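You operate a simulated robot arm through the tools that you are given. There is no shell and no other tool. Be economical: measure what you need, move in short steps, check, and stop when the job is done.

You run a simulated robot arm. Do the job below in one go: nothing can be reset, and whatever is moved stays where it is left.

## Task
Put the dish on the shelf of the aisle bench. Then fetch the grey cloth and set it on the shelf of the lane bench. Then put the yellow tape on the free end of the lane bench away on the shelf of the grey cabinet. Keep to this order.
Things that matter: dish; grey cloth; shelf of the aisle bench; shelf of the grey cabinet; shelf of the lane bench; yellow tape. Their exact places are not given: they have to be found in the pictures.

The check looks at the end state, three seconds after you hand in, the way a careful person would. Anything else that was tipped, shoved, dropped, spilled or broken makes it a failure. Flat cloth is picked up by pressing the open fingertips on it (5 to 10 N) and closing them slowly along it; thin cloth reads only 2 to 8 mm in the jaws.

## Robot
A 7-joint arm with a two-finger parallel gripper on a trunk, on a base that drives. Base frame: it is fixed to the floor where the robot stands at the start and does not move with it; the origin is under the middle of the robot, x ahead of it, y to its left, z up. Lengths are in m, angles in rad, forces in N, time in s.
With the tool pointing down near the work surface it reaches from about 0.68 to 0.78 m from the robot's upright axis, wherever it stands. Its first joint turns from -2.496 to 2.496 rad. Places, roughly: grey cloth [1, -2.25, 0.75]; shelf of the aisle bench [-4.1, 0.9, 0.4]; shelf of the grey cabinet [0.7, 0.2, 0.6]; shelf of the lane bench [0.8, -1.6, 0.3]; yellow tape (7x7x2 cm) [0.9, -2.4, 0.9]. Payload 3 kg.
The tool frame sits at the grasp point between the pads (the TCP): z along the fingers, y along the line on which they close. The tips reach 0.03 m beyond it. Largest opening 0.11 m; finger width 0.02, thickness 0.01; the body of the gripper, 0.048 by 0.112 m, starts 0.055 m behind the TCP.
Orientation is that of the tool frame in the base frame, as a unit quaternion [x, y, z, w]. With the fingers straight down and closing along the base's y, the tool's x points along the base's -x, its y along +y and its z along -z.

## Interface
- The arm moves only by the tool step_arm. Its argument "plan" is a list that holds one entry, the list of rows, each a list of 7 numbers: the shift along the base's x, y, z in units of 25 mm (1.0 is 25 mm), then the turn, a rotation vector about the base's x, y, z in units of 4 degrees (1.0 is 4 degrees), then the finger opening in m, from 0 to 0.11. In form: [[[tx, ty, tz, ax, ay, az, gripper], ...]]. A call has 1 to 8 rows; each row shifts and turns the commanded pose from where the row before left it. A call with a number of a shift or a turn outside -1 to 1 is refused whole. Rows are played at 5 a second. More than 0.05 m and 0.15 rad between two rows, or a gripper value outside its range, and nothing of the call is played. Where a pose cannot be reached the arm comes as near as it can. A force on the tool above 40 N (or 10 N above the force at the start of the call, whichever is more), or a blocked arm, ends the call early, and 0.2 s more pass. Each finger travels about 0.108 m/s and halts on what it meets, pressing with about 32 N; the grip force reading is that of the motor and also rises with nothing between the fingers. The clock runs only during rows and for 0.2 s after the last one: add rows that do not move to give the fingers time. It gives the time, the measured TCP pose, the force on the tool (base axes), the opening and the grip force at its end, in the units of the frame above (readings bear some noise), with the torque about the TCP (base axes, N m) and any sound that the robot's microphone picked up, and new pictures: "show" is both (left out), scene, wrist or none.
- Cameras (640 x 400 px; columns grow to the right, rows downward): "scene" is now at [0.1567, 0.0077, 1.2782]; the picture's right is [0.02, -1.00, 0.00], its down [-0.83, -0.02, -0.56] and it looks along [0.56, 0.01, -0.83] (base axes); focal length 266 px, centre (320, 200). "wrist" rides on the gripper at [0.072, 0.017, -0.103] in the tool frame; the picture's right is [-0.23, 0.97, 0.00], its down [-0.76, -0.18, -0.62] and it looks along [-0.61, -0.14, 0.78] (tool axes); focal length 222 px, centre (320, 200).
- slide_trunk(by): slides the trunk up (or, below 0, down) by that many m; the arm and the scene camera ride with it, the base frame stays. It gives what a move gives, with no picture.
- roll_base(legs): drives the robot by 1 to 6 legs, each [ahead, left, turn to the left] in m, m and rad, along the robot's own axes; the way and the turn of a leg run together, so that a leg with both is an arc; at most 1.5 m and 3.142 rad a leg. The arm and the cameras ride along, it lands a little off, and it stops where it bumps. It gives what a move gives, and a new picture of the scene camera.
- turn_head(pan, tilt): turns the head with the scene camera to pan (to the left, within 1.501 rad either way) and tilt (down, from -0.506 to 1.204), counted from straight ahead of the robot. It gives what a move gives, and a new picture of the scene camera.
- probe_pixels(camera, pixels): for up to 12 pixels [column, row] of the newest picture of that camera ("zoom" is the newest enlarged one), the place [x, y, z] in the base frame of the surface seen there, good to about 0.002 m, but the place of the scene camera against the robot may be out by one fixed shift of up to 0.018 m in any direction. The clock stands still meanwhile.
- enlarge(camera, box): a new picture of the part [left, top, right, bottom] of that camera's present view, enlarged. The clock stands still meanwhile.
- job_done(): hands the job in; it is judged then, once.

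Keep the steps short. Do not move on a guess: measure, check each grasp and each placing, and mend mistakes. In all there are 110 turns and 260 pictures (those below and enlarged ones count). Leave the gripper open and the arm clear of the work at the hand-in unless told otherwise, and finish with a single line.

The tools are called after "Call:" by a JSON object that holds its "method" and its "body". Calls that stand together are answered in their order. step_arm: Moves the arm, as the interface text tells. Its arguments: {"type":"object","properties":{"plan":{"type":"array"},"show":{"type":"string","enum":["both","scene","wrist","none"]}},"required":["plan"]} The other tools are called the same way: slide_trunk (by) slides the trunk up or down; roll_base (legs) drives the base; turn_head (pan, tilt) turns the head that bears the scene camera; probe_pixels (camera, pixels) gives the place of the surface under pixels of a picture; enlarge (camera, box) takes an enlarged picture of a part of a camera's view; job_done () hands the job in.

At the start:

```text
t: 0.0
eef_pos: [0.455, 0.3523, 0.8088]
tool_rot: [0.0, 1.0, 0.0, 0.0]
wrist_force: [-0.1, -1.0, 0.6]
wrist_torque: [0.0, 0.01, -0.02]
opening: 0.11
gripper_force: 0.1
trunk travel left (down, up): [-0.4, 0.49]
robot x, y, heading: [-0.0015, 0.0014, -0.003]
head pan, tilt: [0.023, 0.977]
```

scene: 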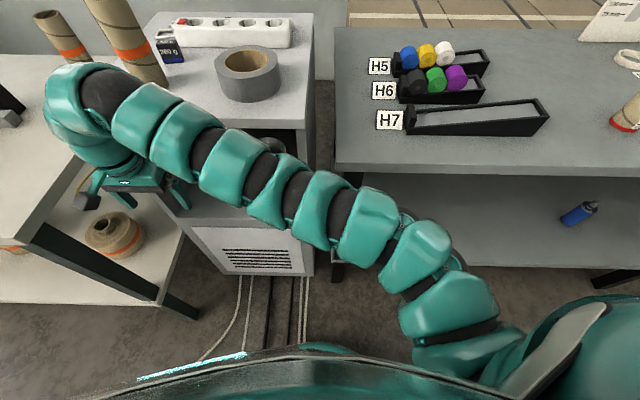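
wrist: 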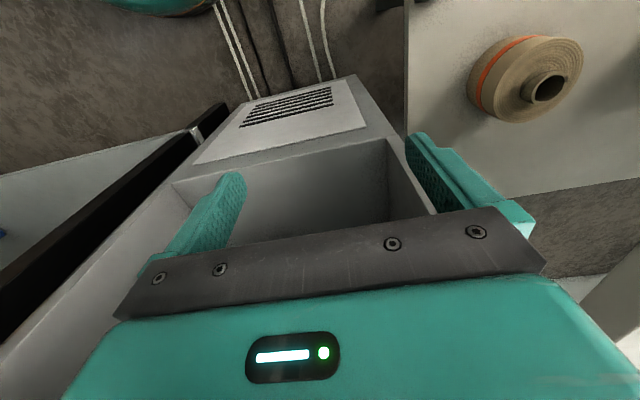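

I see the grey cabinet ahead and the lane bench to the right. I look around with the head to find the dish and the other places.

Call:
{"method": "turn_head", "body": {"pan": -0.9, "tilt": 0.6}}

Call:
{"method": "turn_head", "body": {"pan": 0.9, "tilt": 0.5}}

Call:
{"method": "turn_head", "body": {"pan": 0.0, "tilt": 0.4}}

Call:
{"method": "turn_head", "body": {"pan": 1.5, "tilt": 0.3}}

Call:
{"method": "turn_head", "body": {"pan": -1.5, "tilt": 0.4}}

```text
t: 1.2
eef_pos: [0.454, 0.3532, 0.8079]
tool_rot: [-0.001, 1.0, -0.001, 0.0]
wrist_force: [-0.6, 0.4, 0.4]
wrist_torque: [0.01, -0.01, 0.0]
opening: 0.1101
gripper_force: 0.0
trunk travel left (down, up): [-0.4, 0.49]
robot x, y, heading: [-0.0004, 0.001, 0.001]
head pan, tilt: [-0.901, 0.6]
```

scene: 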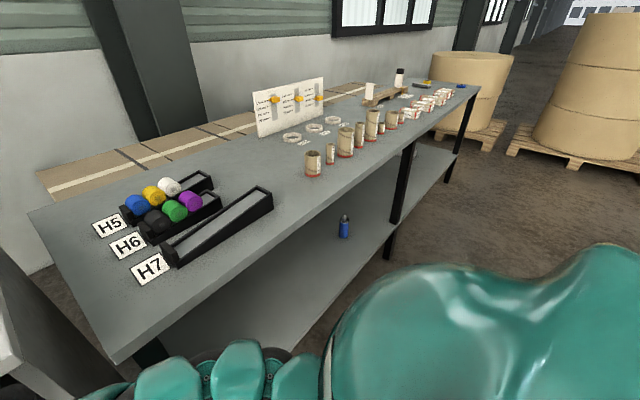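

```text
t: 3.0
eef_pos: [0.4543, 0.3534, 0.808]
tool_rot: [0.0, 1.0, 0.0, 0.0]
wrist_force: [0.6, 0.3, -0.1]
wrist_torque: [0.04, -0.01, 0.03]
opening: 0.1103
gripper_force: 0.0
trunk travel left (down, up): [-0.4, 0.49]
robot x, y, heading: [0.0004, 0.0014, -0.001]
head pan, tilt: [0.901, 0.499]
```

scene: 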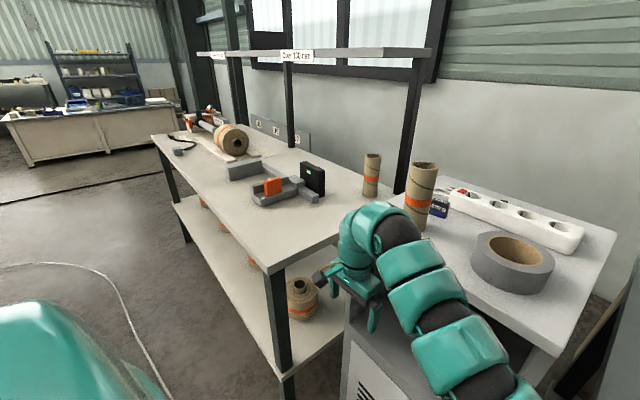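

```text
t: 4.2
eef_pos: [0.456, 0.3548, 0.8073]
tool_rot: [0.0, 1.0, -0.001, 0.0]
wrist_force: [0.1, 0.4, -0.6]
wrist_torque: [0.01, -0.02, -0.01]
opening: 0.1102
gripper_force: 0.1
trunk travel left (down, up): [-0.4, 0.49]
robot x, y, heading: [0.0014, -0.0013, -0.0]
head pan, tilt: [0.0, 0.4]
```

scene: 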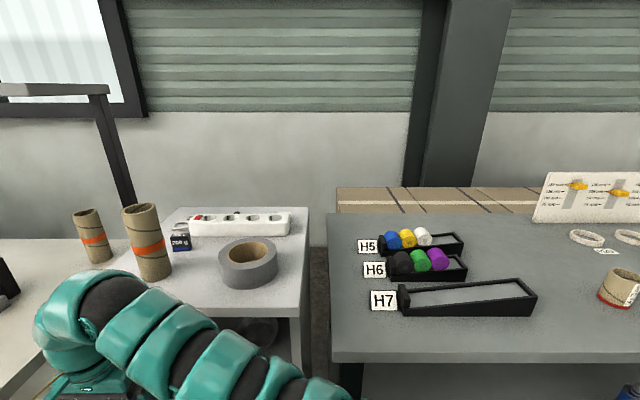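

```text
t: 5.8
eef_pos: [0.4544, 0.3526, 0.8087]
tool_rot: [0.001, 1.0, 0.0, 0.0]
wrist_force: [-0.1, 0.0, -0.1]
wrist_torque: [-0.01, -0.02, 0.01]
opening: 0.1101
gripper_force: 0.1
trunk travel left (down, up): [-0.4, 0.49]
robot x, y, heading: [-0.0037, 0.0027, 0.002]
head pan, tilt: [1.499, 0.3]
```

scene: 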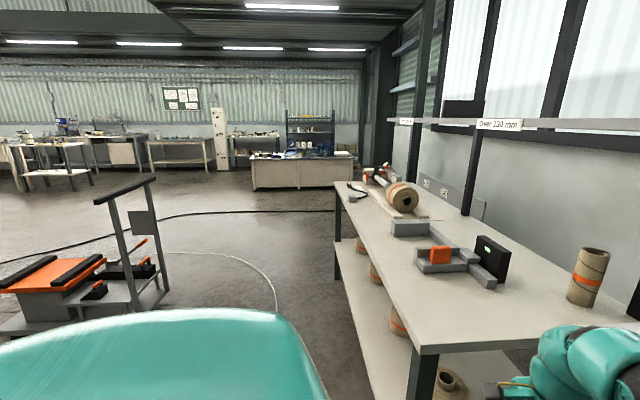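

```text
t: 8.4
eef_pos: [0.4547, 0.3526, 0.8091]
tool_rot: [0.0, 1.0, 0.0, 0.0]
wrist_force: [-0.3, 0.4, -0.1]
wrist_torque: [0.0, -0.03, -0.04]
opening: 0.1099
gripper_force: 0.0
trunk travel left (down, up): [-0.4, 0.49]
robot x, y, heading: [-0.0011, 0.0034, 0.0]
head pan, tilt: [-1.499, 0.4]
```

scene: 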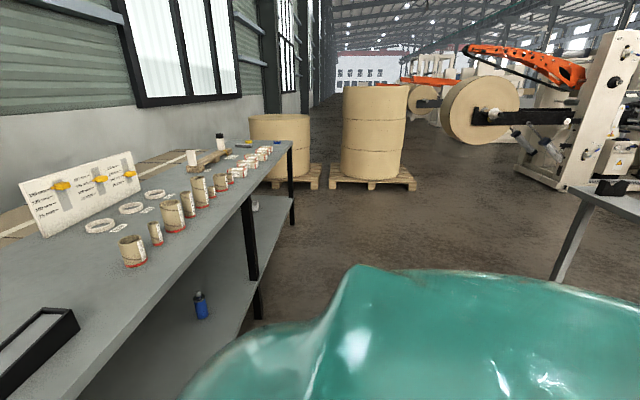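

The dish is not seen yet. I glance at the lane bench far end, then at the cabinet where something glassy showed at (258,330).

Call:
{"method": "enlarge", "body": {"camera": "scene", "box": [0, 120, 320, 320]}}

Call:
{"method": "enlarge", "body": {"camera": "wrist", "box": [160, 60, 480, 260]}}

Call:
{"method": "turn_head", "body": {"pan": 0.2, "tilt": 0.75}}

```text
2.00 times, centred on (160, 220) of scene
```

zoom: 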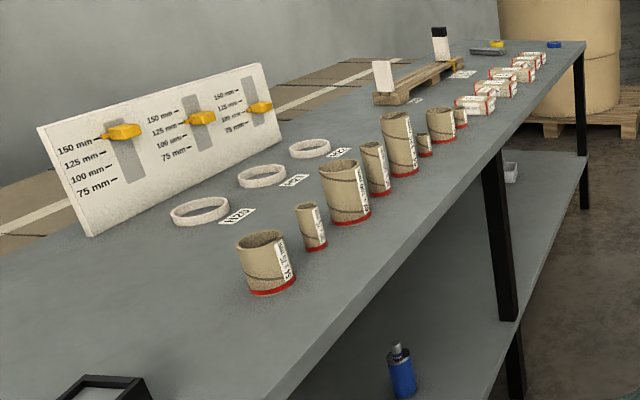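

```text
2.00 times, centred on (320, 160) of wrist
```

zoom: 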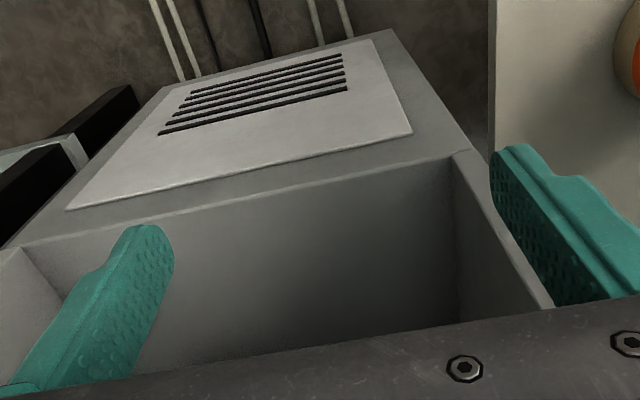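

```text
t: 10.2
eef_pos: [0.4553, 0.3534, 0.8078]
tool_rot: [0.0, 1.0, 0.0, 0.0]
wrist_force: [0.0, 0.4, 0.3]
wrist_torque: [-0.02, -0.01, 0.01]
opening: 0.11
gripper_force: 0.1
trunk travel left (down, up): [-0.4, 0.49]
robot x, y, heading: [0.0015, 0.0, 0.001]
head pan, tilt: [0.201, 0.75]
```

scene: 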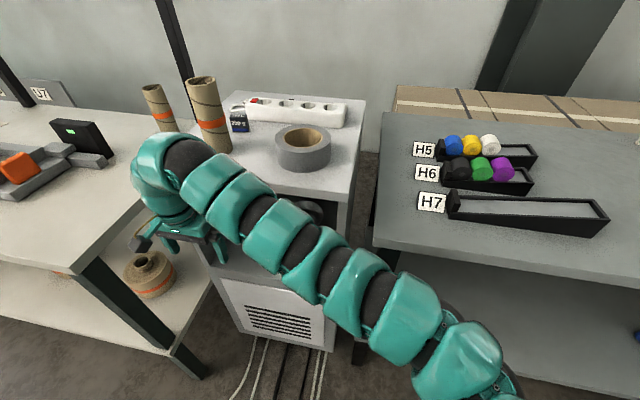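

Call:
{"method": "enlarge", "body": {"camera": "scene", "box": [220, 160, 380, 260]}}

Call:
{"method": "probe_pixels", "body": {"camera": "scene", "pixels": [[310, 210], [340, 220], [220, 275], [330, 300], [230, 150], [330, 165], [365, 95], [335, 155], [600, 260], [372, 250], [395, 115], [210, 130]]}}

Call:
{"method": "turn_head", "body": {"pan": -1.4, "tilt": 0.1}}

```text
4.00 times, centred on (300, 210) of scene
```

zoom: 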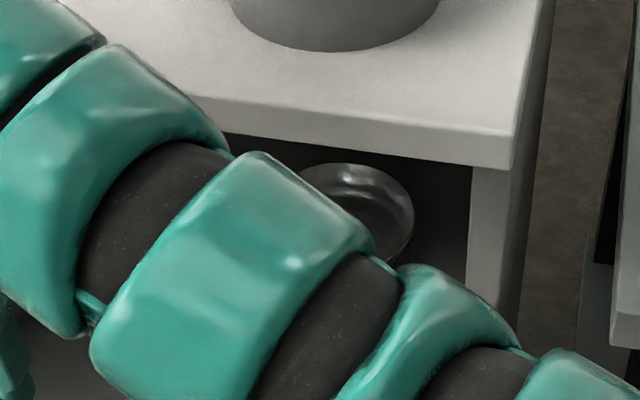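

```text
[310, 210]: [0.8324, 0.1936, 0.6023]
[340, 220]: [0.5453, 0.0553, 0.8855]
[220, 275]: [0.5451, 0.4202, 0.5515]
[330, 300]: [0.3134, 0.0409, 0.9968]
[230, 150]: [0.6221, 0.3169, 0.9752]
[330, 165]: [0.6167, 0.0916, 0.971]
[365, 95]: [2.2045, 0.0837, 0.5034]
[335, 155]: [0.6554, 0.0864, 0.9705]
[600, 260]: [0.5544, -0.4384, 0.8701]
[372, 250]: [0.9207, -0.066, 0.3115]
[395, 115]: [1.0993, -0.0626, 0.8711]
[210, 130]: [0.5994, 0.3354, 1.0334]
```

```text
t: 11.8
eef_pos: [0.4556, 0.3534, 0.8078]
tool_rot: [0.0, 1.0, 0.0, 0.0]
wrist_force: [0.9, -0.2, 0.6]
wrist_torque: [-0.02, -0.02, 0.0]
opening: 0.11
gripper_force: 0.1
trunk travel left (down, up): [-0.4, 0.49]
robot x, y, heading: [-0.0003, 0.0005, -0.002]
head pan, tilt: [-1.4, 0.099]
```

scene: 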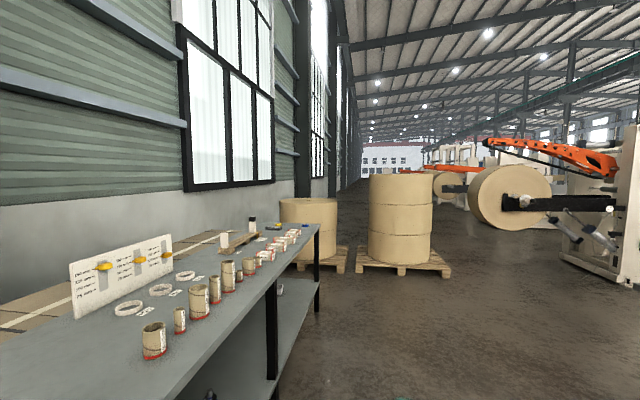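

The dish looks to be inside the cabinet at about (0.83, 0.19, 0.60). I back away and lower the trunk for a clear look.

Call:
{"method": "roll_base", "body": {"legs": [[-0.6, -0.2, 0]]}}

Call:
{"method": "slide_trunk", "body": {"by": -0.3}}

Call:
{"method": "turn_head", "body": {"pan": 0.3, "tilt": 0.35}}

```text
t: 15.4
eef_pos: [-0.1619, 0.1494, 0.8083]
tool_rot: [0.007, 1.0, 0.0, 0.0]
wrist_force: [0.7, -0.4, -0.8]
wrist_torque: [-0.01, 0.05, 0.0]
opening: 0.1102
gripper_force: 0.1
trunk travel left (down, up): [-0.4, 0.49]
robot x, y, heading: [-0.6239, -0.1955, -0.023]
head pan, tilt: [-1.4, 0.099]
```

scene: 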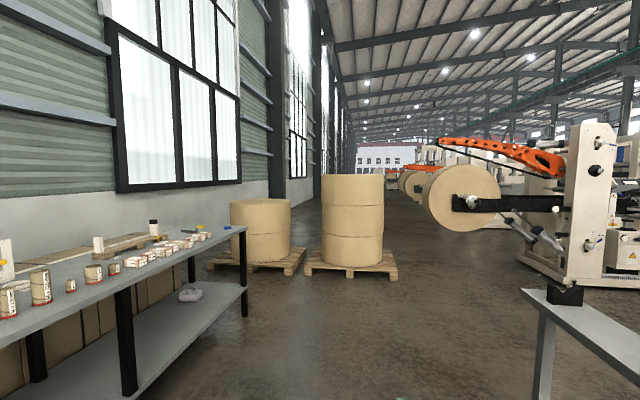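

```text
t: 18.4
eef_pos: [-0.1608, 0.1505, 0.5073]
tool_rot: [0.007, 1.0, 0.0, -0.001]
wrist_force: [-0.3, -0.1, -0.2]
wrist_torque: [0.0, 0.01, -0.02]
opening: 0.1102
gripper_force: 0.1
trunk travel left (down, up): [-0.1, 0.79]
robot x, y, heading: [-0.6201, -0.1982, -0.017]
head pan, tilt: [-1.4, 0.099]
```

```text
t: 20.2
eef_pos: [-0.1627, 0.1494, 0.5071]
tool_rot: [0.006, 1.0, 0.0, 0.0]
wrist_force: [-0.1, 0.2, -0.1]
wrist_torque: [-0.01, -0.02, -0.01]
opening: 0.11
gripper_force: 0.0
trunk travel left (down, up): [-0.1, 0.79]
robot x, y, heading: [-0.6213, -0.1957, -0.01]
head pan, tilt: [0.3, 0.351]
```

scene: 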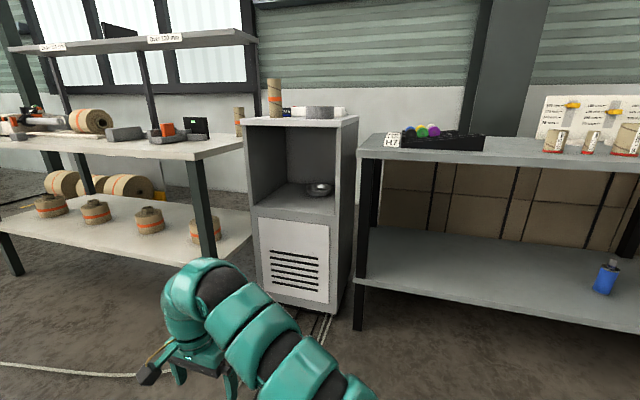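

The dish is at (319,188) on the cabinet's shelf. I enlarge and measure.

Call:
{"method": "enlarge", "body": {"camera": "scene", "box": [232, 100, 376, 234]}}

Call:
{"method": "probe_pixels", "body": {"camera": "scene", "pixels": [[319, 194], [319, 188], [305, 190], [332, 190], [319, 184], [253, 206], [334, 216], [335, 135], [300, 205], [270, 190], [245, 122], [345, 126]]}}

```text
2.99 times, centred on (304, 167) of scene
```

zoom: 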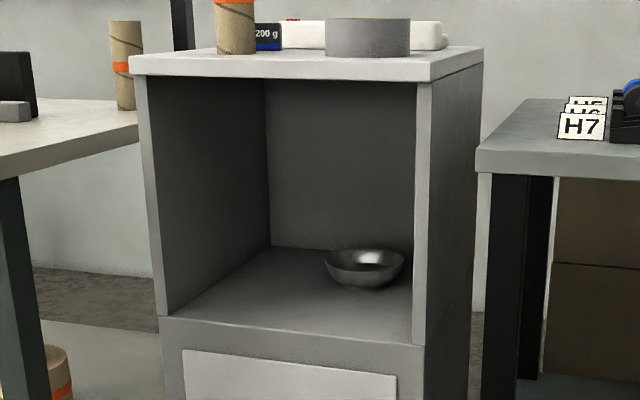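

```text
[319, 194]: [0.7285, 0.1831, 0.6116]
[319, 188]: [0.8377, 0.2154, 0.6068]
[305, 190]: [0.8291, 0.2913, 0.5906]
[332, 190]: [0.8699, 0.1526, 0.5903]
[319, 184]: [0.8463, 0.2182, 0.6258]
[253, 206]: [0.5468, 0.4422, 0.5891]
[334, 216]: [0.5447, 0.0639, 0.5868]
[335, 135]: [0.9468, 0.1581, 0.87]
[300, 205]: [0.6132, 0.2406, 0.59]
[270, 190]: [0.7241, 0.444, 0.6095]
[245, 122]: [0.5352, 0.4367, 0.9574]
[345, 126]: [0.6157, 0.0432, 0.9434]
```

Call:
{"method": "probe_pixels", "body": {"camera": "zoom", "pixels": [[326, 260], [403, 260], [365, 268], [365, 252], [345, 280], [375, 288], [340, 266], [390, 266], [365, 275], [415, 110], [150, 100], [290, 82]]}}

Call:
{"method": "enlarge", "body": {"camera": "scene", "box": [296, 170, 344, 200]}}

```text
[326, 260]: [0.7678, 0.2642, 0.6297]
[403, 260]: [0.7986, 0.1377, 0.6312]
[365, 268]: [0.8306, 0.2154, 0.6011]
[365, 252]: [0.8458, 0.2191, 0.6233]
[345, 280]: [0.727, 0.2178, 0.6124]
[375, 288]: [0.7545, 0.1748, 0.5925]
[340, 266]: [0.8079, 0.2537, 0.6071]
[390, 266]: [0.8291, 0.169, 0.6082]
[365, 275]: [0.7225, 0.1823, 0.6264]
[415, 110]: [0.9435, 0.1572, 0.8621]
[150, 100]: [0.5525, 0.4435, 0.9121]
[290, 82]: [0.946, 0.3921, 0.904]
```

```text
13.33 times, centred on (320, 185) of scene
```

zoom: 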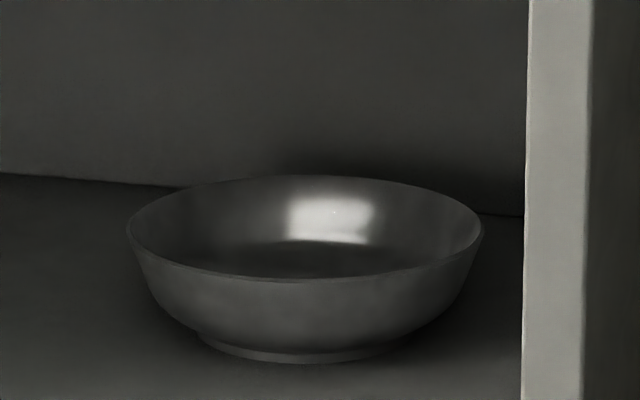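

The dish is an empty steel bowl: rim about 0.13 wide, centre ≈ (0.783, 0.20), rim z ≈ 0.63, on a shelf at 0.59. I will grip its front rim with the tool tilted into the cabinet. First I raise the trunk and turn the tool in free space.

Call:
{"method": "slide_trunk", "body": {"by": 0.2}}

Call:
{"method": "step_arm", "body": {"plan": [[[0.16, -0.64, 0, 0.3556, -0.3556, -0.9773, 0.11], [0.16, -0.64, 0, 0.3556, -0.3556, -0.9773, 0.11], [0.16, -0.64, 0, 0.3556, -0.3556, -0.9773, 0.11], [0.16, -0.64, 0, 0.3556, -0.3556, -0.9773, 0.11], [0.16, -0.64, 0, 0.3556, -0.3556, -0.9773, 0.11], [0.16, -0.64, 0, 0.3556, -0.3556, -0.9773, 0.11], [0.16, -0.64, 0, 0.3556, -0.3556, -0.9773, 0.11], [0.16, -0.64, 0, 0.3556, -0.3556, -0.9773, 0.11]]], "show": "none"}}

Call:
{"method": "step_arm", "body": {"plan": [[[0.16, -0.64, 0, 0.3556, -0.3556, -0.9773, 0.11], [0.16, -0.64, 0, 0.3556, -0.3556, -0.9773, 0.11], [0.16, -0.64, 0, 0.3556, -0.3556, -0.9773, 0.11], [0.16, -0.64, 0, 0.3556, -0.3556, -0.9773, 0.11], [0.16, -0.64, 0, 0.3556, -0.3556, -0.9773, 0.11], [0.16, -0.64, 0, 0.3556, -0.3556, -0.9773, 0.11], [0.16, -0.64, 0, 0.3556, -0.3556, -0.9773, 0.11], [0.16, -0.64, 0, 0.3556, -0.3556, -0.9773, 0.11]]], "show": "scene"}}

```text
t: 22.3
eef_pos: [-0.1613, 0.1506, 0.708]
tool_rot: [0.006, 1.0, 0.0, 0.001]
wrist_force: [0.0, 0.7, 0.7]
wrist_torque: [-0.01, -0.01, 0.02]
opening: 0.1099
gripper_force: 0.0
trunk travel left (down, up): [-0.3, 0.59]
robot x, y, heading: [-0.6167, -0.1954, -0.021]
head pan, tilt: [0.3, 0.351]
```

```text
t: 24.1
eef_pos: [-0.1552, 0.1187, 0.7069]
tool_rot: [0.074, 0.997, 0.024, 0.024]
wrist_force: [0.1, -0.3, -0.2]
wrist_torque: [0.02, -0.01, -0.01]
opening: 0.1099
gripper_force: 0.1
out of reach, approached as far as the arm can: row 3, 4, 5, 6, 7, 8
trunk travel left (down, up): [-0.3, 0.59]
robot x, y, heading: [-0.6242, -0.1984, -0.017]
head pan, tilt: [0.3, 0.351]
```

```text
t: 25.9
eef_pos: [-0.1159, 0.1163, 0.7236]
tool_rot: [0.142, 0.987, 0.05, 0.049]
wrist_force: [0.1, -0.2, -0.2]
wrist_torque: [-0.06, -0.06, 0.02]
opening: 0.1099
gripper_force: 0.0
out of reach, approached as far as the arm can: row 1, 2, 3, 4, 5, 6, 7
trunk travel left (down, up): [-0.3, 0.59]
robot x, y, heading: [-0.6186, -0.1974, -0.01]
head pan, tilt: [0.3, 0.351]
```

scene: 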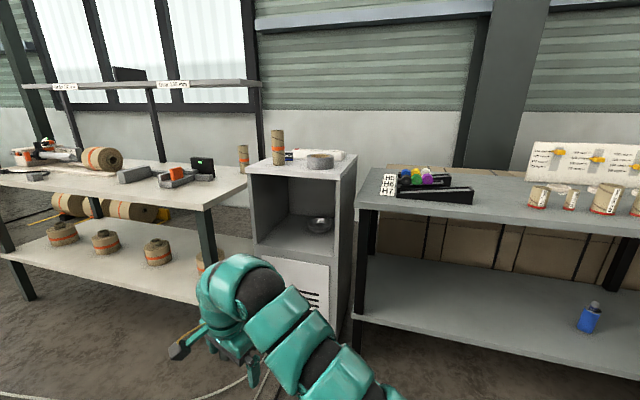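

Too close in for that pose. I extend the arm outward first, then turn.

Call:
{"method": "step_arm", "body": {"plan": [[[1, -0.2, 0, 0, 0, 0, 0.11], [1, -0.2, 0, 0, 0, 0, 0.11], [1, -0.2, 0, 0, 0, 0, 0.11], [1, -0.2, 0, 0, 0, 0, 0.11], [1, -0.2, 0, 0, 0, 0, 0.11], [0, -0.5, 0, 0, 0, -1, 0.11], [0, -0.5, 0, 0, 0, -1, 0.11], [0, -0.5, 0, 0, 0, -1, 0.11]]], "show": "none"}}

Call:
{"method": "step_arm", "body": {"plan": [[[0.2, -0.5, 0, 0, 0, -1, 0.11], [0.2, -0.5, 0, 0, 0, -1, 0.11], [0, -0.5, 0, 0, 0, -1, 0.11], [0, -0.5, 0, 0, 0, -1, 0.11], [0, -0.5, 0, 0, 0, -1, 0.11], [0, -0.5, 0, 0, 0, -1, 0.11], [0, -0.5, 0, 0, 0, -1, 0.11], [0, -0.5, 0, 0, 0, -1, 0.11]]], "show": "none"}}

```text
t: 27.7
eef_pos: [0.0115, 0.053, 0.7228]
tool_rot: [0.245, 0.967, 0.044, 0.053]
wrist_force: [0.4, 0.3, 0.2]
wrist_torque: [0.02, -0.01, -0.04]
opening: 0.1101
gripper_force: 0.0
trunk travel left (down, up): [-0.3, 0.59]
robot x, y, heading: [-0.6214, -0.1977, -0.013]
head pan, tilt: [0.3, 0.351]
```

```text
t: 29.5
eef_pos: [0.0178, -0.0464, 0.7224]
tool_rot: [0.503, 0.862, 0.028, 0.063]
wrist_force: [-0.3, 0.3, -0.3]
wrist_torque: [0.01, -0.02, -0.01]
opening: 0.1102
gripper_force: 0.1
trunk travel left (down, up): [-0.3, 0.59]
robot x, y, heading: [-0.6245, -0.1974, -0.013]
head pan, tilt: [0.3, 0.351]
```

Call:
{"method": "step_arm", "body": {"plan": [[[0, -0.6, 0, 0.379, -0.961, -0.742, 0.11], [0, -0.6, 0, 0.379, -0.961, -0.742, 0.11], [0, -0.6, 0, 0.379, -0.961, -0.742, 0.11], [0, -0.6, 0, 0.379, -0.961, -0.742, 0.11], [0, -0.6, 0, 0.379, -0.961, -0.742, 0.11], [0, -0.6, 0, 0.379, -0.961, -0.742, 0.11], [0, -0.6, 0, 0.379, -0.961, -0.742, 0.11], [0, -0.6, 0, 0.379, -0.961, -0.742, 0.11]]], "show": "none"}}

Call:
{"method": "step_arm", "body": {"plan": [[[0, -0.6, 0, 0.379, -0.961, -0.742, 0.11], [0, 0, 0, 0, 0, 0, 0.06], [0, 0, 0, 0, 0, 0, 0.06]]]}}

```text
t: 31.3
eef_pos: [0.0204, -0.058, 0.7227]
tool_rot: [0.514, 0.854, 0.039, 0.075]
wrist_force: [-0.2, -0.6, 0.1]
wrist_torque: [-0.05, -0.02, -0.01]
opening: 0.11
gripper_force: 0.1
out of reach, approached as far as the arm can: row 1, 2, 3, 4, 5, 6, 7, 8
trunk travel left (down, up): [-0.3, 0.59]
robot x, y, heading: [-0.6232, -0.1936, -0.016]
head pan, tilt: [0.3, 0.351]
```

```text
t: 32.1
eef_pos: [0.0209, -0.0573, 0.7237]
tool_rot: [0.514, 0.854, 0.039, 0.073]
wrist_force: [0.2, -0.2, -1.1]
wrist_torque: [0.0, -0.01, 0.0]
opening: 0.0601
gripper_force: 0.0
out of reach, approached as far as the arm can: row 1
trunk travel left (down, up): [-0.3, 0.59]
robot x, y, heading: [-0.6223, -0.1936, -0.011]
head pan, tilt: [0.3, 0.351]
```

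scene: 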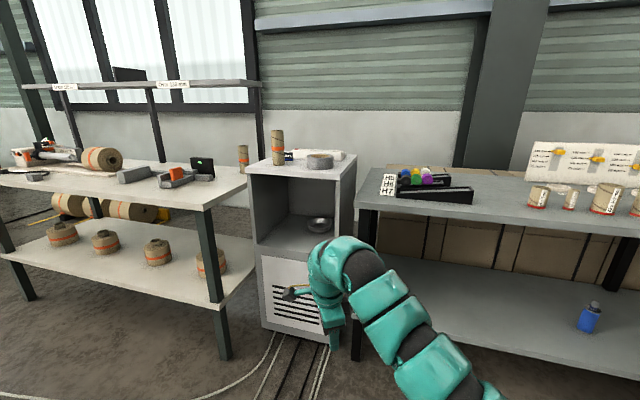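
wrist: 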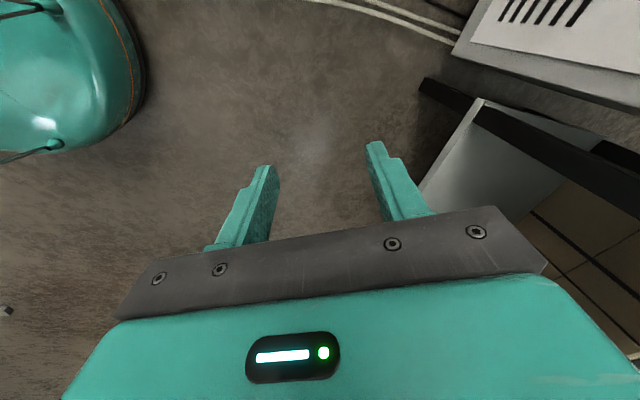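

Pitching pulls the wrist in, so I extend ahead as I pitch.

Call:
{"method": "step_arm", "body": {"plan": [[[1, 0, 0, 0, 0, 0, 0.06], [1, 0, 0, 0, 0, 0, 0.06], [1, 0, 0, 0, 0, 0, 0.06], [0.8, 0, 0, 0.379, -0.961, -0.742, 0.06], [0.8, 0, 0, 0.379, -0.961, -0.742, 0.06], [0.8, 0, 0, 0.379, -0.961, -0.742, 0.06], [0.8, 0, 0, 0.379, -0.961, -0.742, 0.06], [0.8, 0, 0, 0.379, -0.961, -0.742, 0.06]]], "show": "none"}}

Call:
{"method": "step_arm", "body": {"plan": [[[0.4, 0, 0, 0.379, -0.961, -0.742, 0.06], [0.4, 0, 0, 0.379, -0.961, -0.742, 0.06], [0.4, 0, 0, 0.379, -0.961, -0.742, 0.06], [0.4, 0, 0, 0.379, -0.961, -0.742, 0.06], [0, 0, 0, 0, 0, 0, 0.06]]]}}

```text
t: 33.9
eef_pos: [0.1958, -0.0563, 0.7236]
tool_rot: [0.611, 0.75, 0.172, 0.186]
wrist_force: [-0.5, 0.3, 0.4]
wrist_torque: [0.01, -0.02, 0.03]
opening: 0.06
gripper_force: 0.0
trunk travel left (down, up): [-0.3, 0.59]
robot x, y, heading: [-0.6228, -0.1978, -0.017]
head pan, tilt: [0.3, 0.351]
```

```text
t: 35.1
eef_pos: [0.2345, -0.056, 0.7225]
tool_rot: [0.664, 0.643, 0.27, 0.268]
wrist_force: [-0.1, 0.0, 0.2]
wrist_torque: [-0.02, 0.01, -0.01]
opening: 0.06
gripper_force: 0.0
trunk travel left (down, up): [-0.3, 0.59]
robot x, y, heading: [-0.619, -0.1986, -0.017]
head pan, tilt: [0.3, 0.351]
```

scene: 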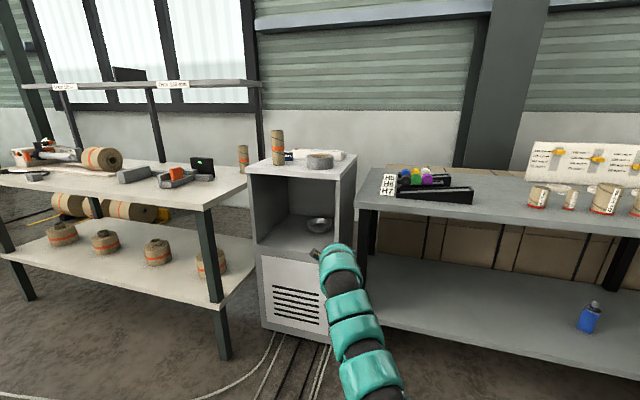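
wrist: 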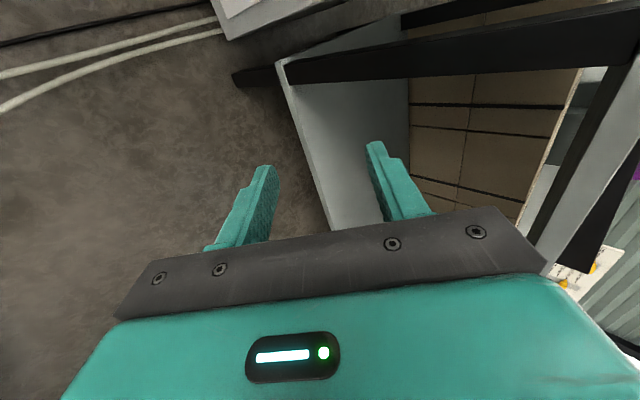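

The tool now points ahead and down as wanted. I lower the tool a bit, drive left and ahead to line up with the dish.

Call:
{"method": "roll_base", "body": {"legs": [[0.2, 0.26, 0.015]]}}

Call:
{"method": "enlarge", "body": {"camera": "wrist", "box": [0, 0, 640, 400]}}

```text
t: 37.3
eef_pos: [0.4345, 0.2088, 0.7226]
tool_rot: [0.662, 0.646, 0.271, 0.267]
wrist_force: [0.9, 0.6, 0.0]
wrist_torque: [0.0, 0.03, -0.01]
opening: 0.0598
gripper_force: 0.1
trunk travel left (down, up): [-0.3, 0.59]
robot x, y, heading: [-0.418, 0.0644, 0.002]
head pan, tilt: [0.3, 0.351]
```

scene: 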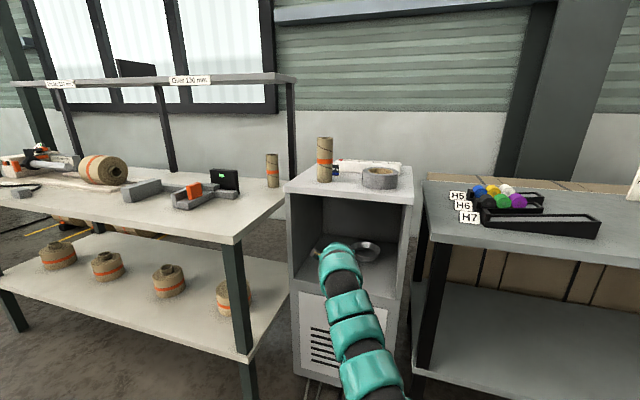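

```text
1.00 times, centred on (320, 200) of wrist (not enlarged: the box is as wide or as high as the picture)
```

zoom: 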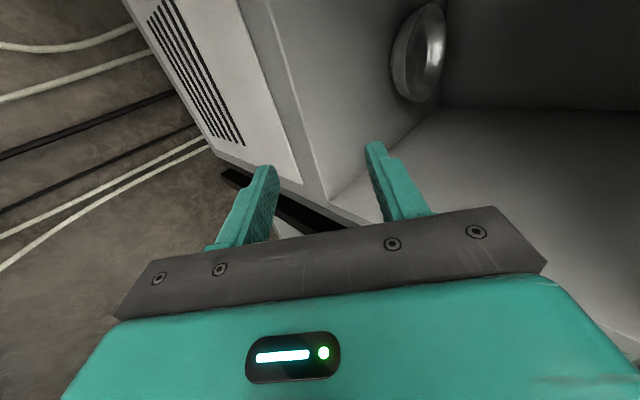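

The wrist view shows the dish at (418,52). I measure it with this camera.

Call:
{"method": "probe_pixels", "body": {"camera": "zoom", "pixels": [[437, 4], [444, 50], [400, 50], [418, 100], [391, 70], [405, 98], [370, 100], [420, 60], [350, 150], [248, 10], [325, 195], [560, 150]]}}

```text
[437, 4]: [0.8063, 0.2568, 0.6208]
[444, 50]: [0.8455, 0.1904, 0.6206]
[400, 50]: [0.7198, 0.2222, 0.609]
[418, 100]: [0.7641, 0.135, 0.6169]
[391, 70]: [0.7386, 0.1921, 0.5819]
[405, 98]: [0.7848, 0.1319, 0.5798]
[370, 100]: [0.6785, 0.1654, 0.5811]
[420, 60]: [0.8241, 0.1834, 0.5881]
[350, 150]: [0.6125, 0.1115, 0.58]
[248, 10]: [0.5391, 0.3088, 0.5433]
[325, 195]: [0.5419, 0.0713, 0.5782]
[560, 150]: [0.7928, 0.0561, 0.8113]
```

True rim z ≈ 0.621, shelf z ≈ 0.581, dish centre ≈ (0.782, 0.196), front rim ≈ (0.718, 0.196). I lower the tool, then drive ahead 0.19.

Call:
{"method": "step_arm", "body": {"plan": [[[0, -0.4, -0.8, 0, 0, 0, 0.04], [0, 0, -0.8, 0, 0, 0, 0.04], [0, 0, 0, 0, 0, 0, 0.04]]], "show": "none"}}

Call:
{"method": "roll_base", "body": {"legs": [[0.18, 0, 0]]}}

Call:
{"method": "enlarge", "body": {"camera": "wrist", "box": [0, 0, 640, 400]}}

```text
t: 38.1
eef_pos: [0.437, 0.2003, 0.6828]
tool_rot: [0.661, 0.647, 0.271, 0.267]
wrist_force: [0.9, 0.6, 0.1]
wrist_torque: [0.0, 0.02, 0.01]
opening: 0.0399
gripper_force: 0.1
trunk travel left (down, up): [-0.3, 0.59]
robot x, y, heading: [-0.4185, 0.0581, 0.0]
head pan, tilt: [0.3, 0.351]
```

```text
t: 39.6
eef_pos: [0.6209, 0.1986, 0.6822]
tool_rot: [0.662, 0.646, 0.271, 0.267]
wrist_force: [0.3, 0.2, 0.1]
wrist_torque: [-0.01, -0.03, 0.01]
opening: 0.0399
gripper_force: 0.0
trunk travel left (down, up): [-0.3, 0.59]
robot x, y, heading: [-0.2353, 0.0565, -0.004]
head pan, tilt: [0.3, 0.351]
```

scene: 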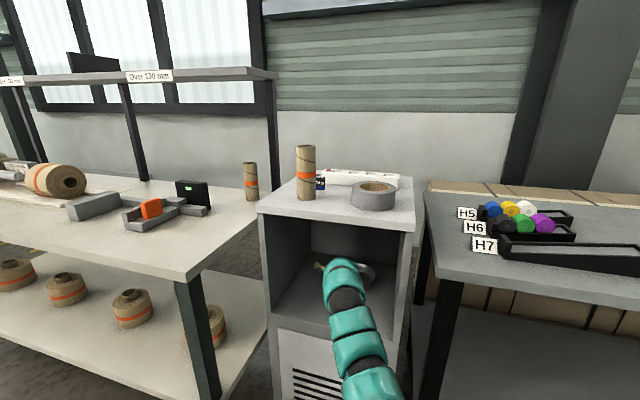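

```text
1.00 times, centred on (320, 200) of wrist (not enlarged: the box is as wide or as high as the picture)
```

zoom: 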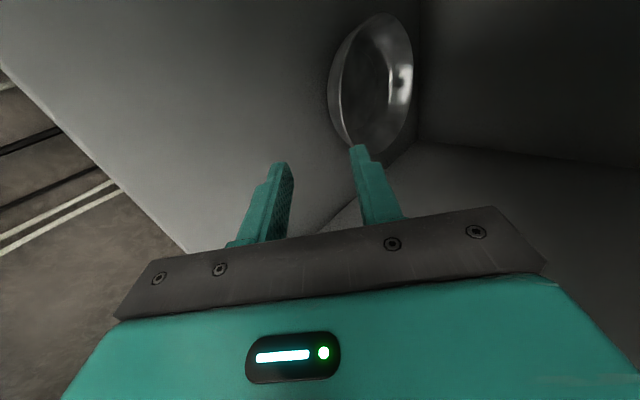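

Call:
{"method": "probe_pixels", "body": {"camera": "zoom", "pixels": [[331, 80], [338, 60], [345, 138], [413, 85], [375, 16], [333, 95], [398, 28], [345, 45], [330, 88], [300, 140]]}}

```text
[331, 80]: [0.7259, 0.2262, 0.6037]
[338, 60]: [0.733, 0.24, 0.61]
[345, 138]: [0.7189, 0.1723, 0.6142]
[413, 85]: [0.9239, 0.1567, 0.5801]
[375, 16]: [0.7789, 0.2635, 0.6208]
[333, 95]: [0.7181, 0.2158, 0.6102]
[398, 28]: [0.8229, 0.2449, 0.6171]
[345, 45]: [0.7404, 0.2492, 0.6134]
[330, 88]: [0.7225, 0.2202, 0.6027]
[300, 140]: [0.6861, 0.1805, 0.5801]
```

Front rim at (0.715, 0.199, 0.621). I go ahead and then down along the finger line so the rim comes between the fingers.

Call:
{"method": "step_arm", "body": {"plan": [[[0.86, 0, -0.12, 0, 0, 0, 0.04], [0.86, 0, -0.12, 0, 0, 0, 0.04], [0.41, 0, -0.42, 0, 0, 0, 0.04], [0.41, 0, -0.42, 0, 0, 0, 0.04], [0.41, 0, -0.42, 0, 0, 0, 0.04], [0.41, 0, -0.42, 0, 0, 0, 0.04], [0, 0, 0, 0, 0, 0, 0.04]]]}}

```text
t: 41.2
eef_pos: [0.6593, 0.2009, 0.6461]
tool_rot: [0.662, 0.646, 0.271, 0.267]
wrist_force: [0.4, -0.5, 0.7]
wrist_torque: [0.0, 0.04, 0.01]
opening: 0.0401
gripper_force: 0.1
out of reach, approached as far as the arm can: row 2, 3, 4, 5, 6
trunk travel left (down, up): [-0.3, 0.59]
robot x, y, heading: [-0.2358, 0.0597, -0.009]
head pan, tilt: [0.3, 0.351]
```

scene: 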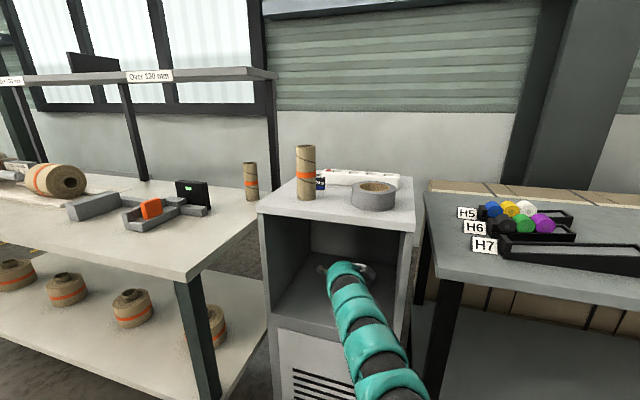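
wrist: 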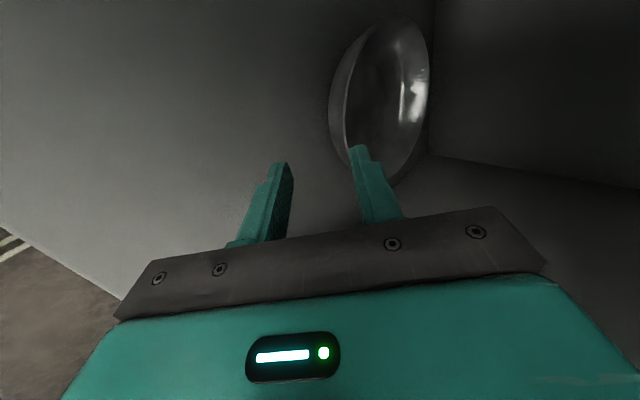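

Out of reach at this stand. I raise and retract a little, then drive ahead 0.08.

Call:
{"method": "step_arm", "body": {"plan": [[[-0.8, 0, 0.6, 0, 0, 0, 0.04], [-0.8, 0, 0.6, 0, 0, 0, 0.04], [0, 0, 0, 0, 0, 0, 0.04]]], "show": "none"}}

Call:
{"method": "roll_base", "body": {"legs": [[0.08, 0, 0]]}}

```text
t: 42.0
eef_pos: [0.6188, 0.1993, 0.6756]
tool_rot: [0.662, 0.646, 0.271, 0.267]
wrist_force: [0.3, 0.8, -0.1]
wrist_torque: [-0.01, 0.04, 0.0]
opening: 0.0399
gripper_force: 0.0
trunk travel left (down, up): [-0.3, 0.59]
robot x, y, heading: [-0.2336, 0.0567, -0.003]
head pan, tilt: [0.3, 0.351]
```

```text
t: 43.1
eef_pos: [0.6971, 0.2004, 0.6761]
tool_rot: [0.661, 0.647, 0.27, 0.268]
wrist_force: [0.2, -0.1, -0.4]
wrist_torque: [-0.02, -0.02, -0.01]
opening: 0.0402
gripper_force: 0.1
trunk travel left (down, up): [-0.3, 0.59]
robot x, y, heading: [-0.1569, 0.0638, -0.004]
head pan, tilt: [0.3, 0.351]
```

scene: 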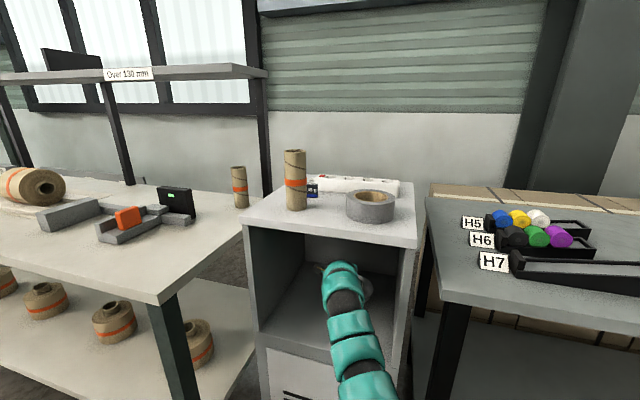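

Call:
{"method": "step_arm", "body": {"plan": [[[0, 0, -0.45, 0, 0, 0, 0.04], [0.1, 0, -0.45, 0, 0, 0, 0.04], [0.1, 0, -0.4, 0, 0, 0, 0.04], [0.1, 0, -0.4, 0, 0, 0, 0.04], [0, 0, 0, 0, 0, 0, 0.04]]], "show": "wrist"}}

```text
t: 44.3
eef_pos: [0.7055, 0.1996, 0.6344]
tool_rot: [0.662, 0.647, 0.27, 0.266]
wrist_force: [-0.1, -0.3, 0.6]
wrist_torque: [0.01, 0.0, -0.04]
opening: 0.04
gripper_force: 0.0
trunk travel left (down, up): [-0.3, 0.59]
robot x, y, heading: [-0.1581, 0.0578, -0.001]
head pan, tilt: [0.3, 0.351]
```

wrist: 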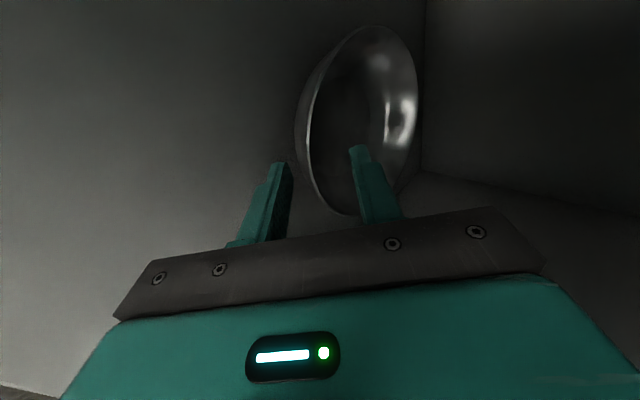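

The rim lies between the fingers. I close slowly.

Call:
{"method": "step_arm", "body": {"plan": [[[0, 0, 0, 0, 0, 0, 0.03], [0, 0, 0, 0, 0, 0, 0.02], [0, 0, 0, 0, 0, 0, 0.012], [0, 0, 0, 0, 0, 0, 0.006], [0, 0, 0, 0, 0, 0, 0.0], [0, 0, 0, 0, 0, 0, 0.0]]], "show": "wrist"}}

```text
t: 45.7
eef_pos: [0.7057, 0.2013, 0.6342]
tool_rot: [0.661, 0.647, 0.271, 0.266]
wrist_force: [-0.2, -0.7, -1.7]
wrist_torque: [0.0, 0.12, 0.01]
opening: 0.004
gripper_force: 31.5
trunk travel left (down, up): [-0.3, 0.59]
robot x, y, heading: [-0.1548, 0.0574, -0.003]
head pan, tilt: [0.3, 0.351]
```

wrist: 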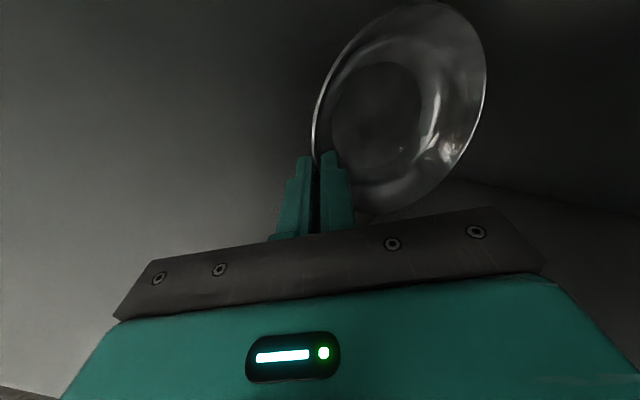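

Held (opening 4 mm, 31 N), dish tilted up a bit. I lift 4 cm, then back out.

Call:
{"method": "step_arm", "body": {"plan": [[[0, 0, 0.5, 0, 0, 0, 0.0], [-0.3, 0, 0.5, 0, 0, 0, 0.0], [-0.4, 0, 0.5, 0, 0, 0, 0.0], [-0.4, 0, 0, 0, 0, 0, 0.0]]], "show": "wrist"}}

```text
t: 46.7
eef_pos: [0.678, 0.201, 0.6716]
tool_rot: [0.661, 0.647, 0.271, 0.266]
wrist_force: [-0.5, 0.7, -1.4]
wrist_torque: [-0.01, 0.1, -0.02]
opening: 0.004
gripper_force: 32.1
trunk travel left (down, up): [-0.3, 0.59]
robot x, y, heading: [-0.1554, 0.0604, -0.003]
head pan, tilt: [0.3, 0.351]
```

wrist: 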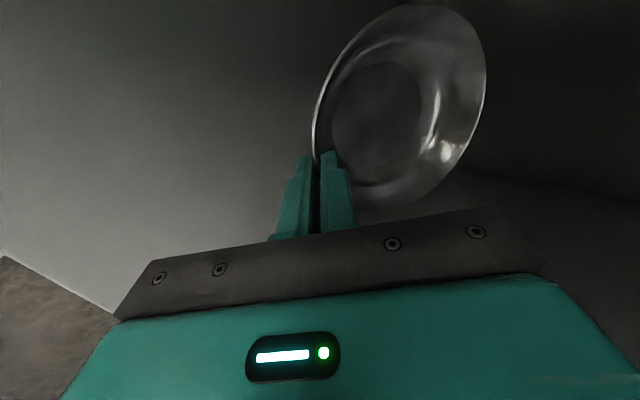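

Secure. I drive back 0.7 m straight and look toward the left-back.

Call:
{"method": "roll_base", "body": {"legs": [[-0.7, 0, 0]]}}

Call:
{"method": "turn_head", "body": {"pan": 1.5, "tilt": 0.15}}

Call:
{"method": "turn_head", "body": {"pan": -1.5, "tilt": 0.15}}

```text
t: 50.5
eef_pos: [-0.0169, 0.1941, 0.6733]
tool_rot: [0.668, 0.64, 0.269, 0.269]
wrist_force: [-0.3, -0.2, -2.0]
wrist_torque: [0.01, 0.2, -0.01]
opening: 0.004
gripper_force: 32.6
trunk travel left (down, up): [-0.3, 0.59]
robot x, y, heading: [-0.8566, 0.0654, -0.025]
head pan, tilt: [0.3, 0.351]
```

scene: 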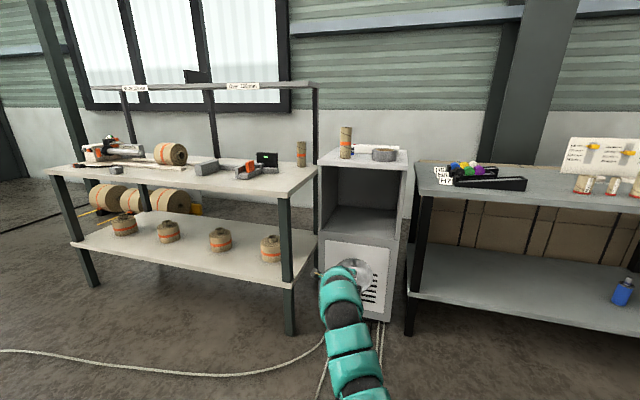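

```text
t: 51.9
eef_pos: [-0.0169, 0.1934, 0.6722]
tool_rot: [0.667, 0.64, 0.269, 0.269]
wrist_force: [-0.4, 0.9, -1.1]
wrist_torque: [0.01, 0.14, 0.0]
opening: 0.0039
gripper_force: 32.6
trunk travel left (down, up): [-0.3, 0.59]
robot x, y, heading: [-0.854, 0.069, -0.022]
head pan, tilt: [1.499, 0.15]
```

scene: 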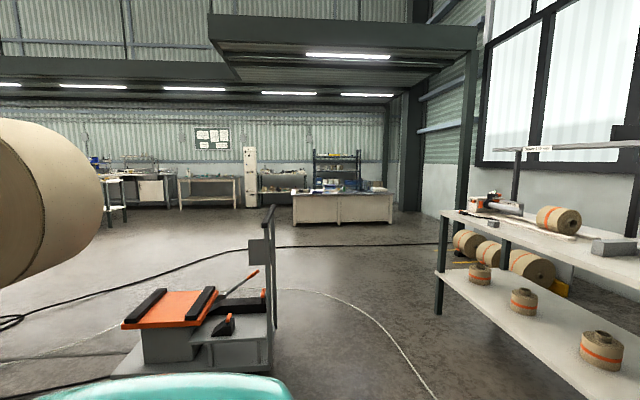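

```text
t: 54.5
eef_pos: [-0.0181, 0.1948, 0.673]
tool_rot: [0.667, 0.64, 0.269, 0.269]
wrist_force: [-0.3, 0.5, -1.7]
wrist_torque: [0.01, 0.17, 0.01]
opening: 0.0039
gripper_force: 32.1
trunk travel left (down, up): [-0.3, 0.59]
robot x, y, heading: [-0.8552, 0.0703, -0.017]
head pan, tilt: [-1.499, 0.15]
```

scene: 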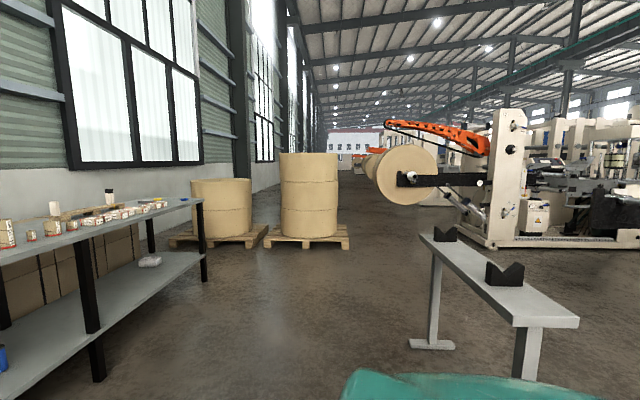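

I measure nearby obstacles before turning.

Call:
{"method": "probe_pixels", "body": {"camera": "scene", "pixels": [[525, 370], [430, 345], [530, 322], [425, 236], [578, 322], [85, 360]]}}

Call:
{"method": "turn_head", "body": {"pan": 1.5, "tilt": 0.5}}

Call:
{"method": "probe_pixels", "body": {"camera": "scene", "pixels": [[20, 60], [100, 40], [20, 140], [120, 290], [265, 280], [160, 230], [250, 150], [80, 260]]}}

```text
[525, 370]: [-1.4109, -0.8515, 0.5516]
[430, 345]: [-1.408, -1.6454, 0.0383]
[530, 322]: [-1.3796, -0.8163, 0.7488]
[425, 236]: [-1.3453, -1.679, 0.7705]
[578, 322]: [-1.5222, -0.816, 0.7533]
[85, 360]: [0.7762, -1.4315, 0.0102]
```

```text
t: 57.1
eef_pos: [-0.0185, 0.1949, 0.6723]
tool_rot: [0.667, 0.64, 0.269, 0.27]
wrist_force: [0.0, 0.5, -2.0]
wrist_torque: [0.02, 0.11, 0.05]
opening: 0.004
gripper_force: 31.6
trunk travel left (down, up): [-0.3, 0.59]
robot x, y, heading: [-0.8563, 0.0711, -0.017]
head pan, tilt: [1.499, 0.499]
```

scene: 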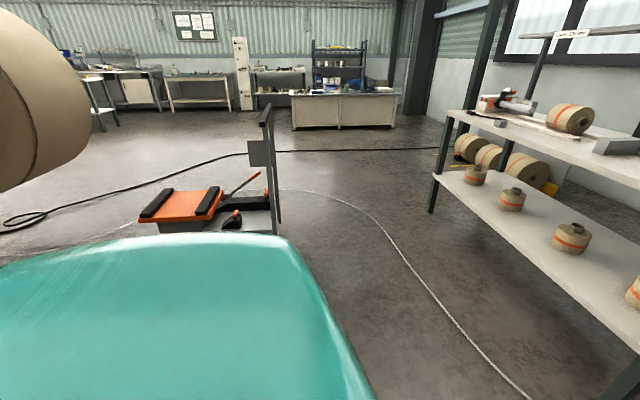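

```text
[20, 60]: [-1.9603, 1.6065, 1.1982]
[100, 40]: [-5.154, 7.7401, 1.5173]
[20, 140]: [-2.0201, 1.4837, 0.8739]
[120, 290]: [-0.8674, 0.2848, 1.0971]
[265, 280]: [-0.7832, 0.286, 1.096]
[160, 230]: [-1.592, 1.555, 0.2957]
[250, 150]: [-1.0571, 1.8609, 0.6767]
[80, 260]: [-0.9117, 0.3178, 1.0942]
```

Clear within 1 m on the left side. I turn left a quarter and look further around.

Call:
{"method": "roll_base", "body": {"legs": [[0, 0, 1.4]]}}

Call:
{"method": "turn_head", "body": {"pan": 1.0, "tilt": 0.3}}

Call:
{"method": "turn_head", "body": {"pan": 1.5, "tilt": 0.3}}

```text
t: 60.9
eef_pos: [-0.8227, 0.9136, 0.6718]
tool_rot: [0.105, 0.919, 0.378, 0.036]
wrist_force: [-0.4, 0.0, -2.6]
wrist_torque: [-0.13, 0.01, 0.01]
opening: 0.004
gripper_force: 31.9
trunk travel left (down, up): [-0.3, 0.59]
robot x, y, heading: [-0.854, 0.0707, 1.366]
head pan, tilt: [1.499, 0.499]
```

scene: 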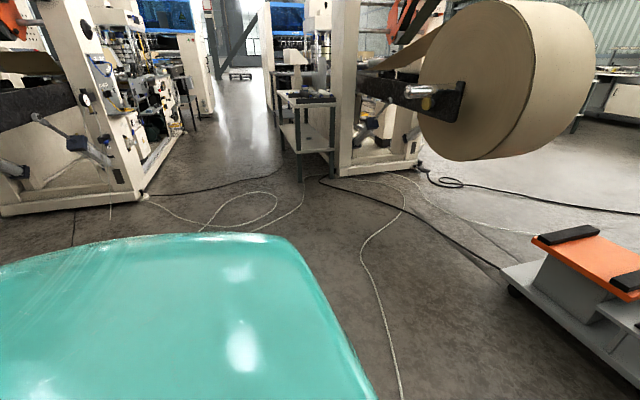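

```text
t: 61.9
eef_pos: [-0.8227, 0.9132, 0.6727]
tool_rot: [0.105, 0.919, 0.379, 0.036]
wrist_force: [-0.5, 0.1, -1.8]
wrist_torque: [-0.13, 0.05, 0.01]
opening: 0.0042
gripper_force: 32.0
trunk travel left (down, up): [-0.3, 0.59]
robot x, y, heading: [-0.8525, 0.0707, 1.365]
head pan, tilt: [1.0, 0.3]
```

scene: 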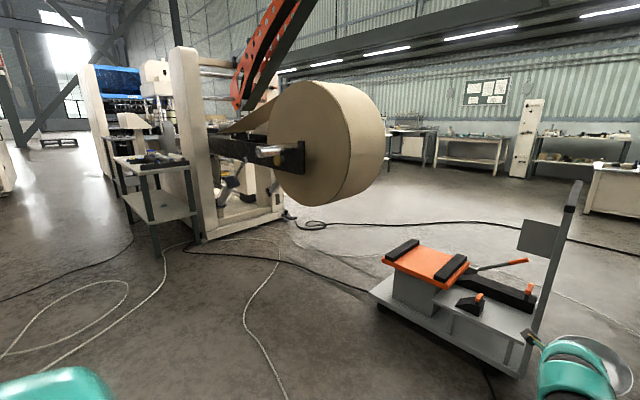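

```text
t: 62.8
eef_pos: [-0.8213, 0.9144, 0.6721]
tool_rot: [0.105, 0.919, 0.378, 0.035]
wrist_force: [0.5, -0.2, -0.7]
wrist_torque: [-0.11, 0.06, -0.02]
opening: 0.004
gripper_force: 32.3
trunk travel left (down, up): [-0.3, 0.59]
robot x, y, heading: [-0.855, 0.0681, 1.364]
head pan, tilt: [1.499, 0.3]
```

scene: 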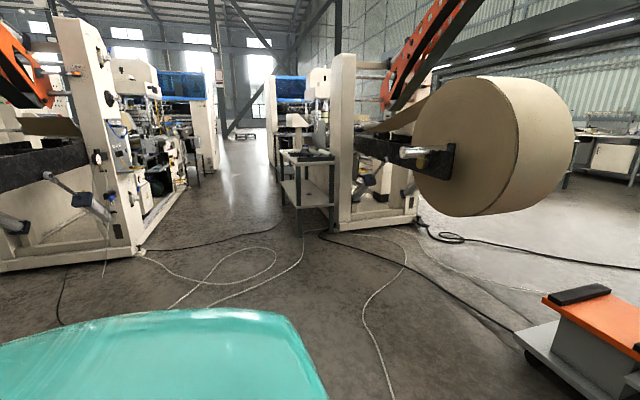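

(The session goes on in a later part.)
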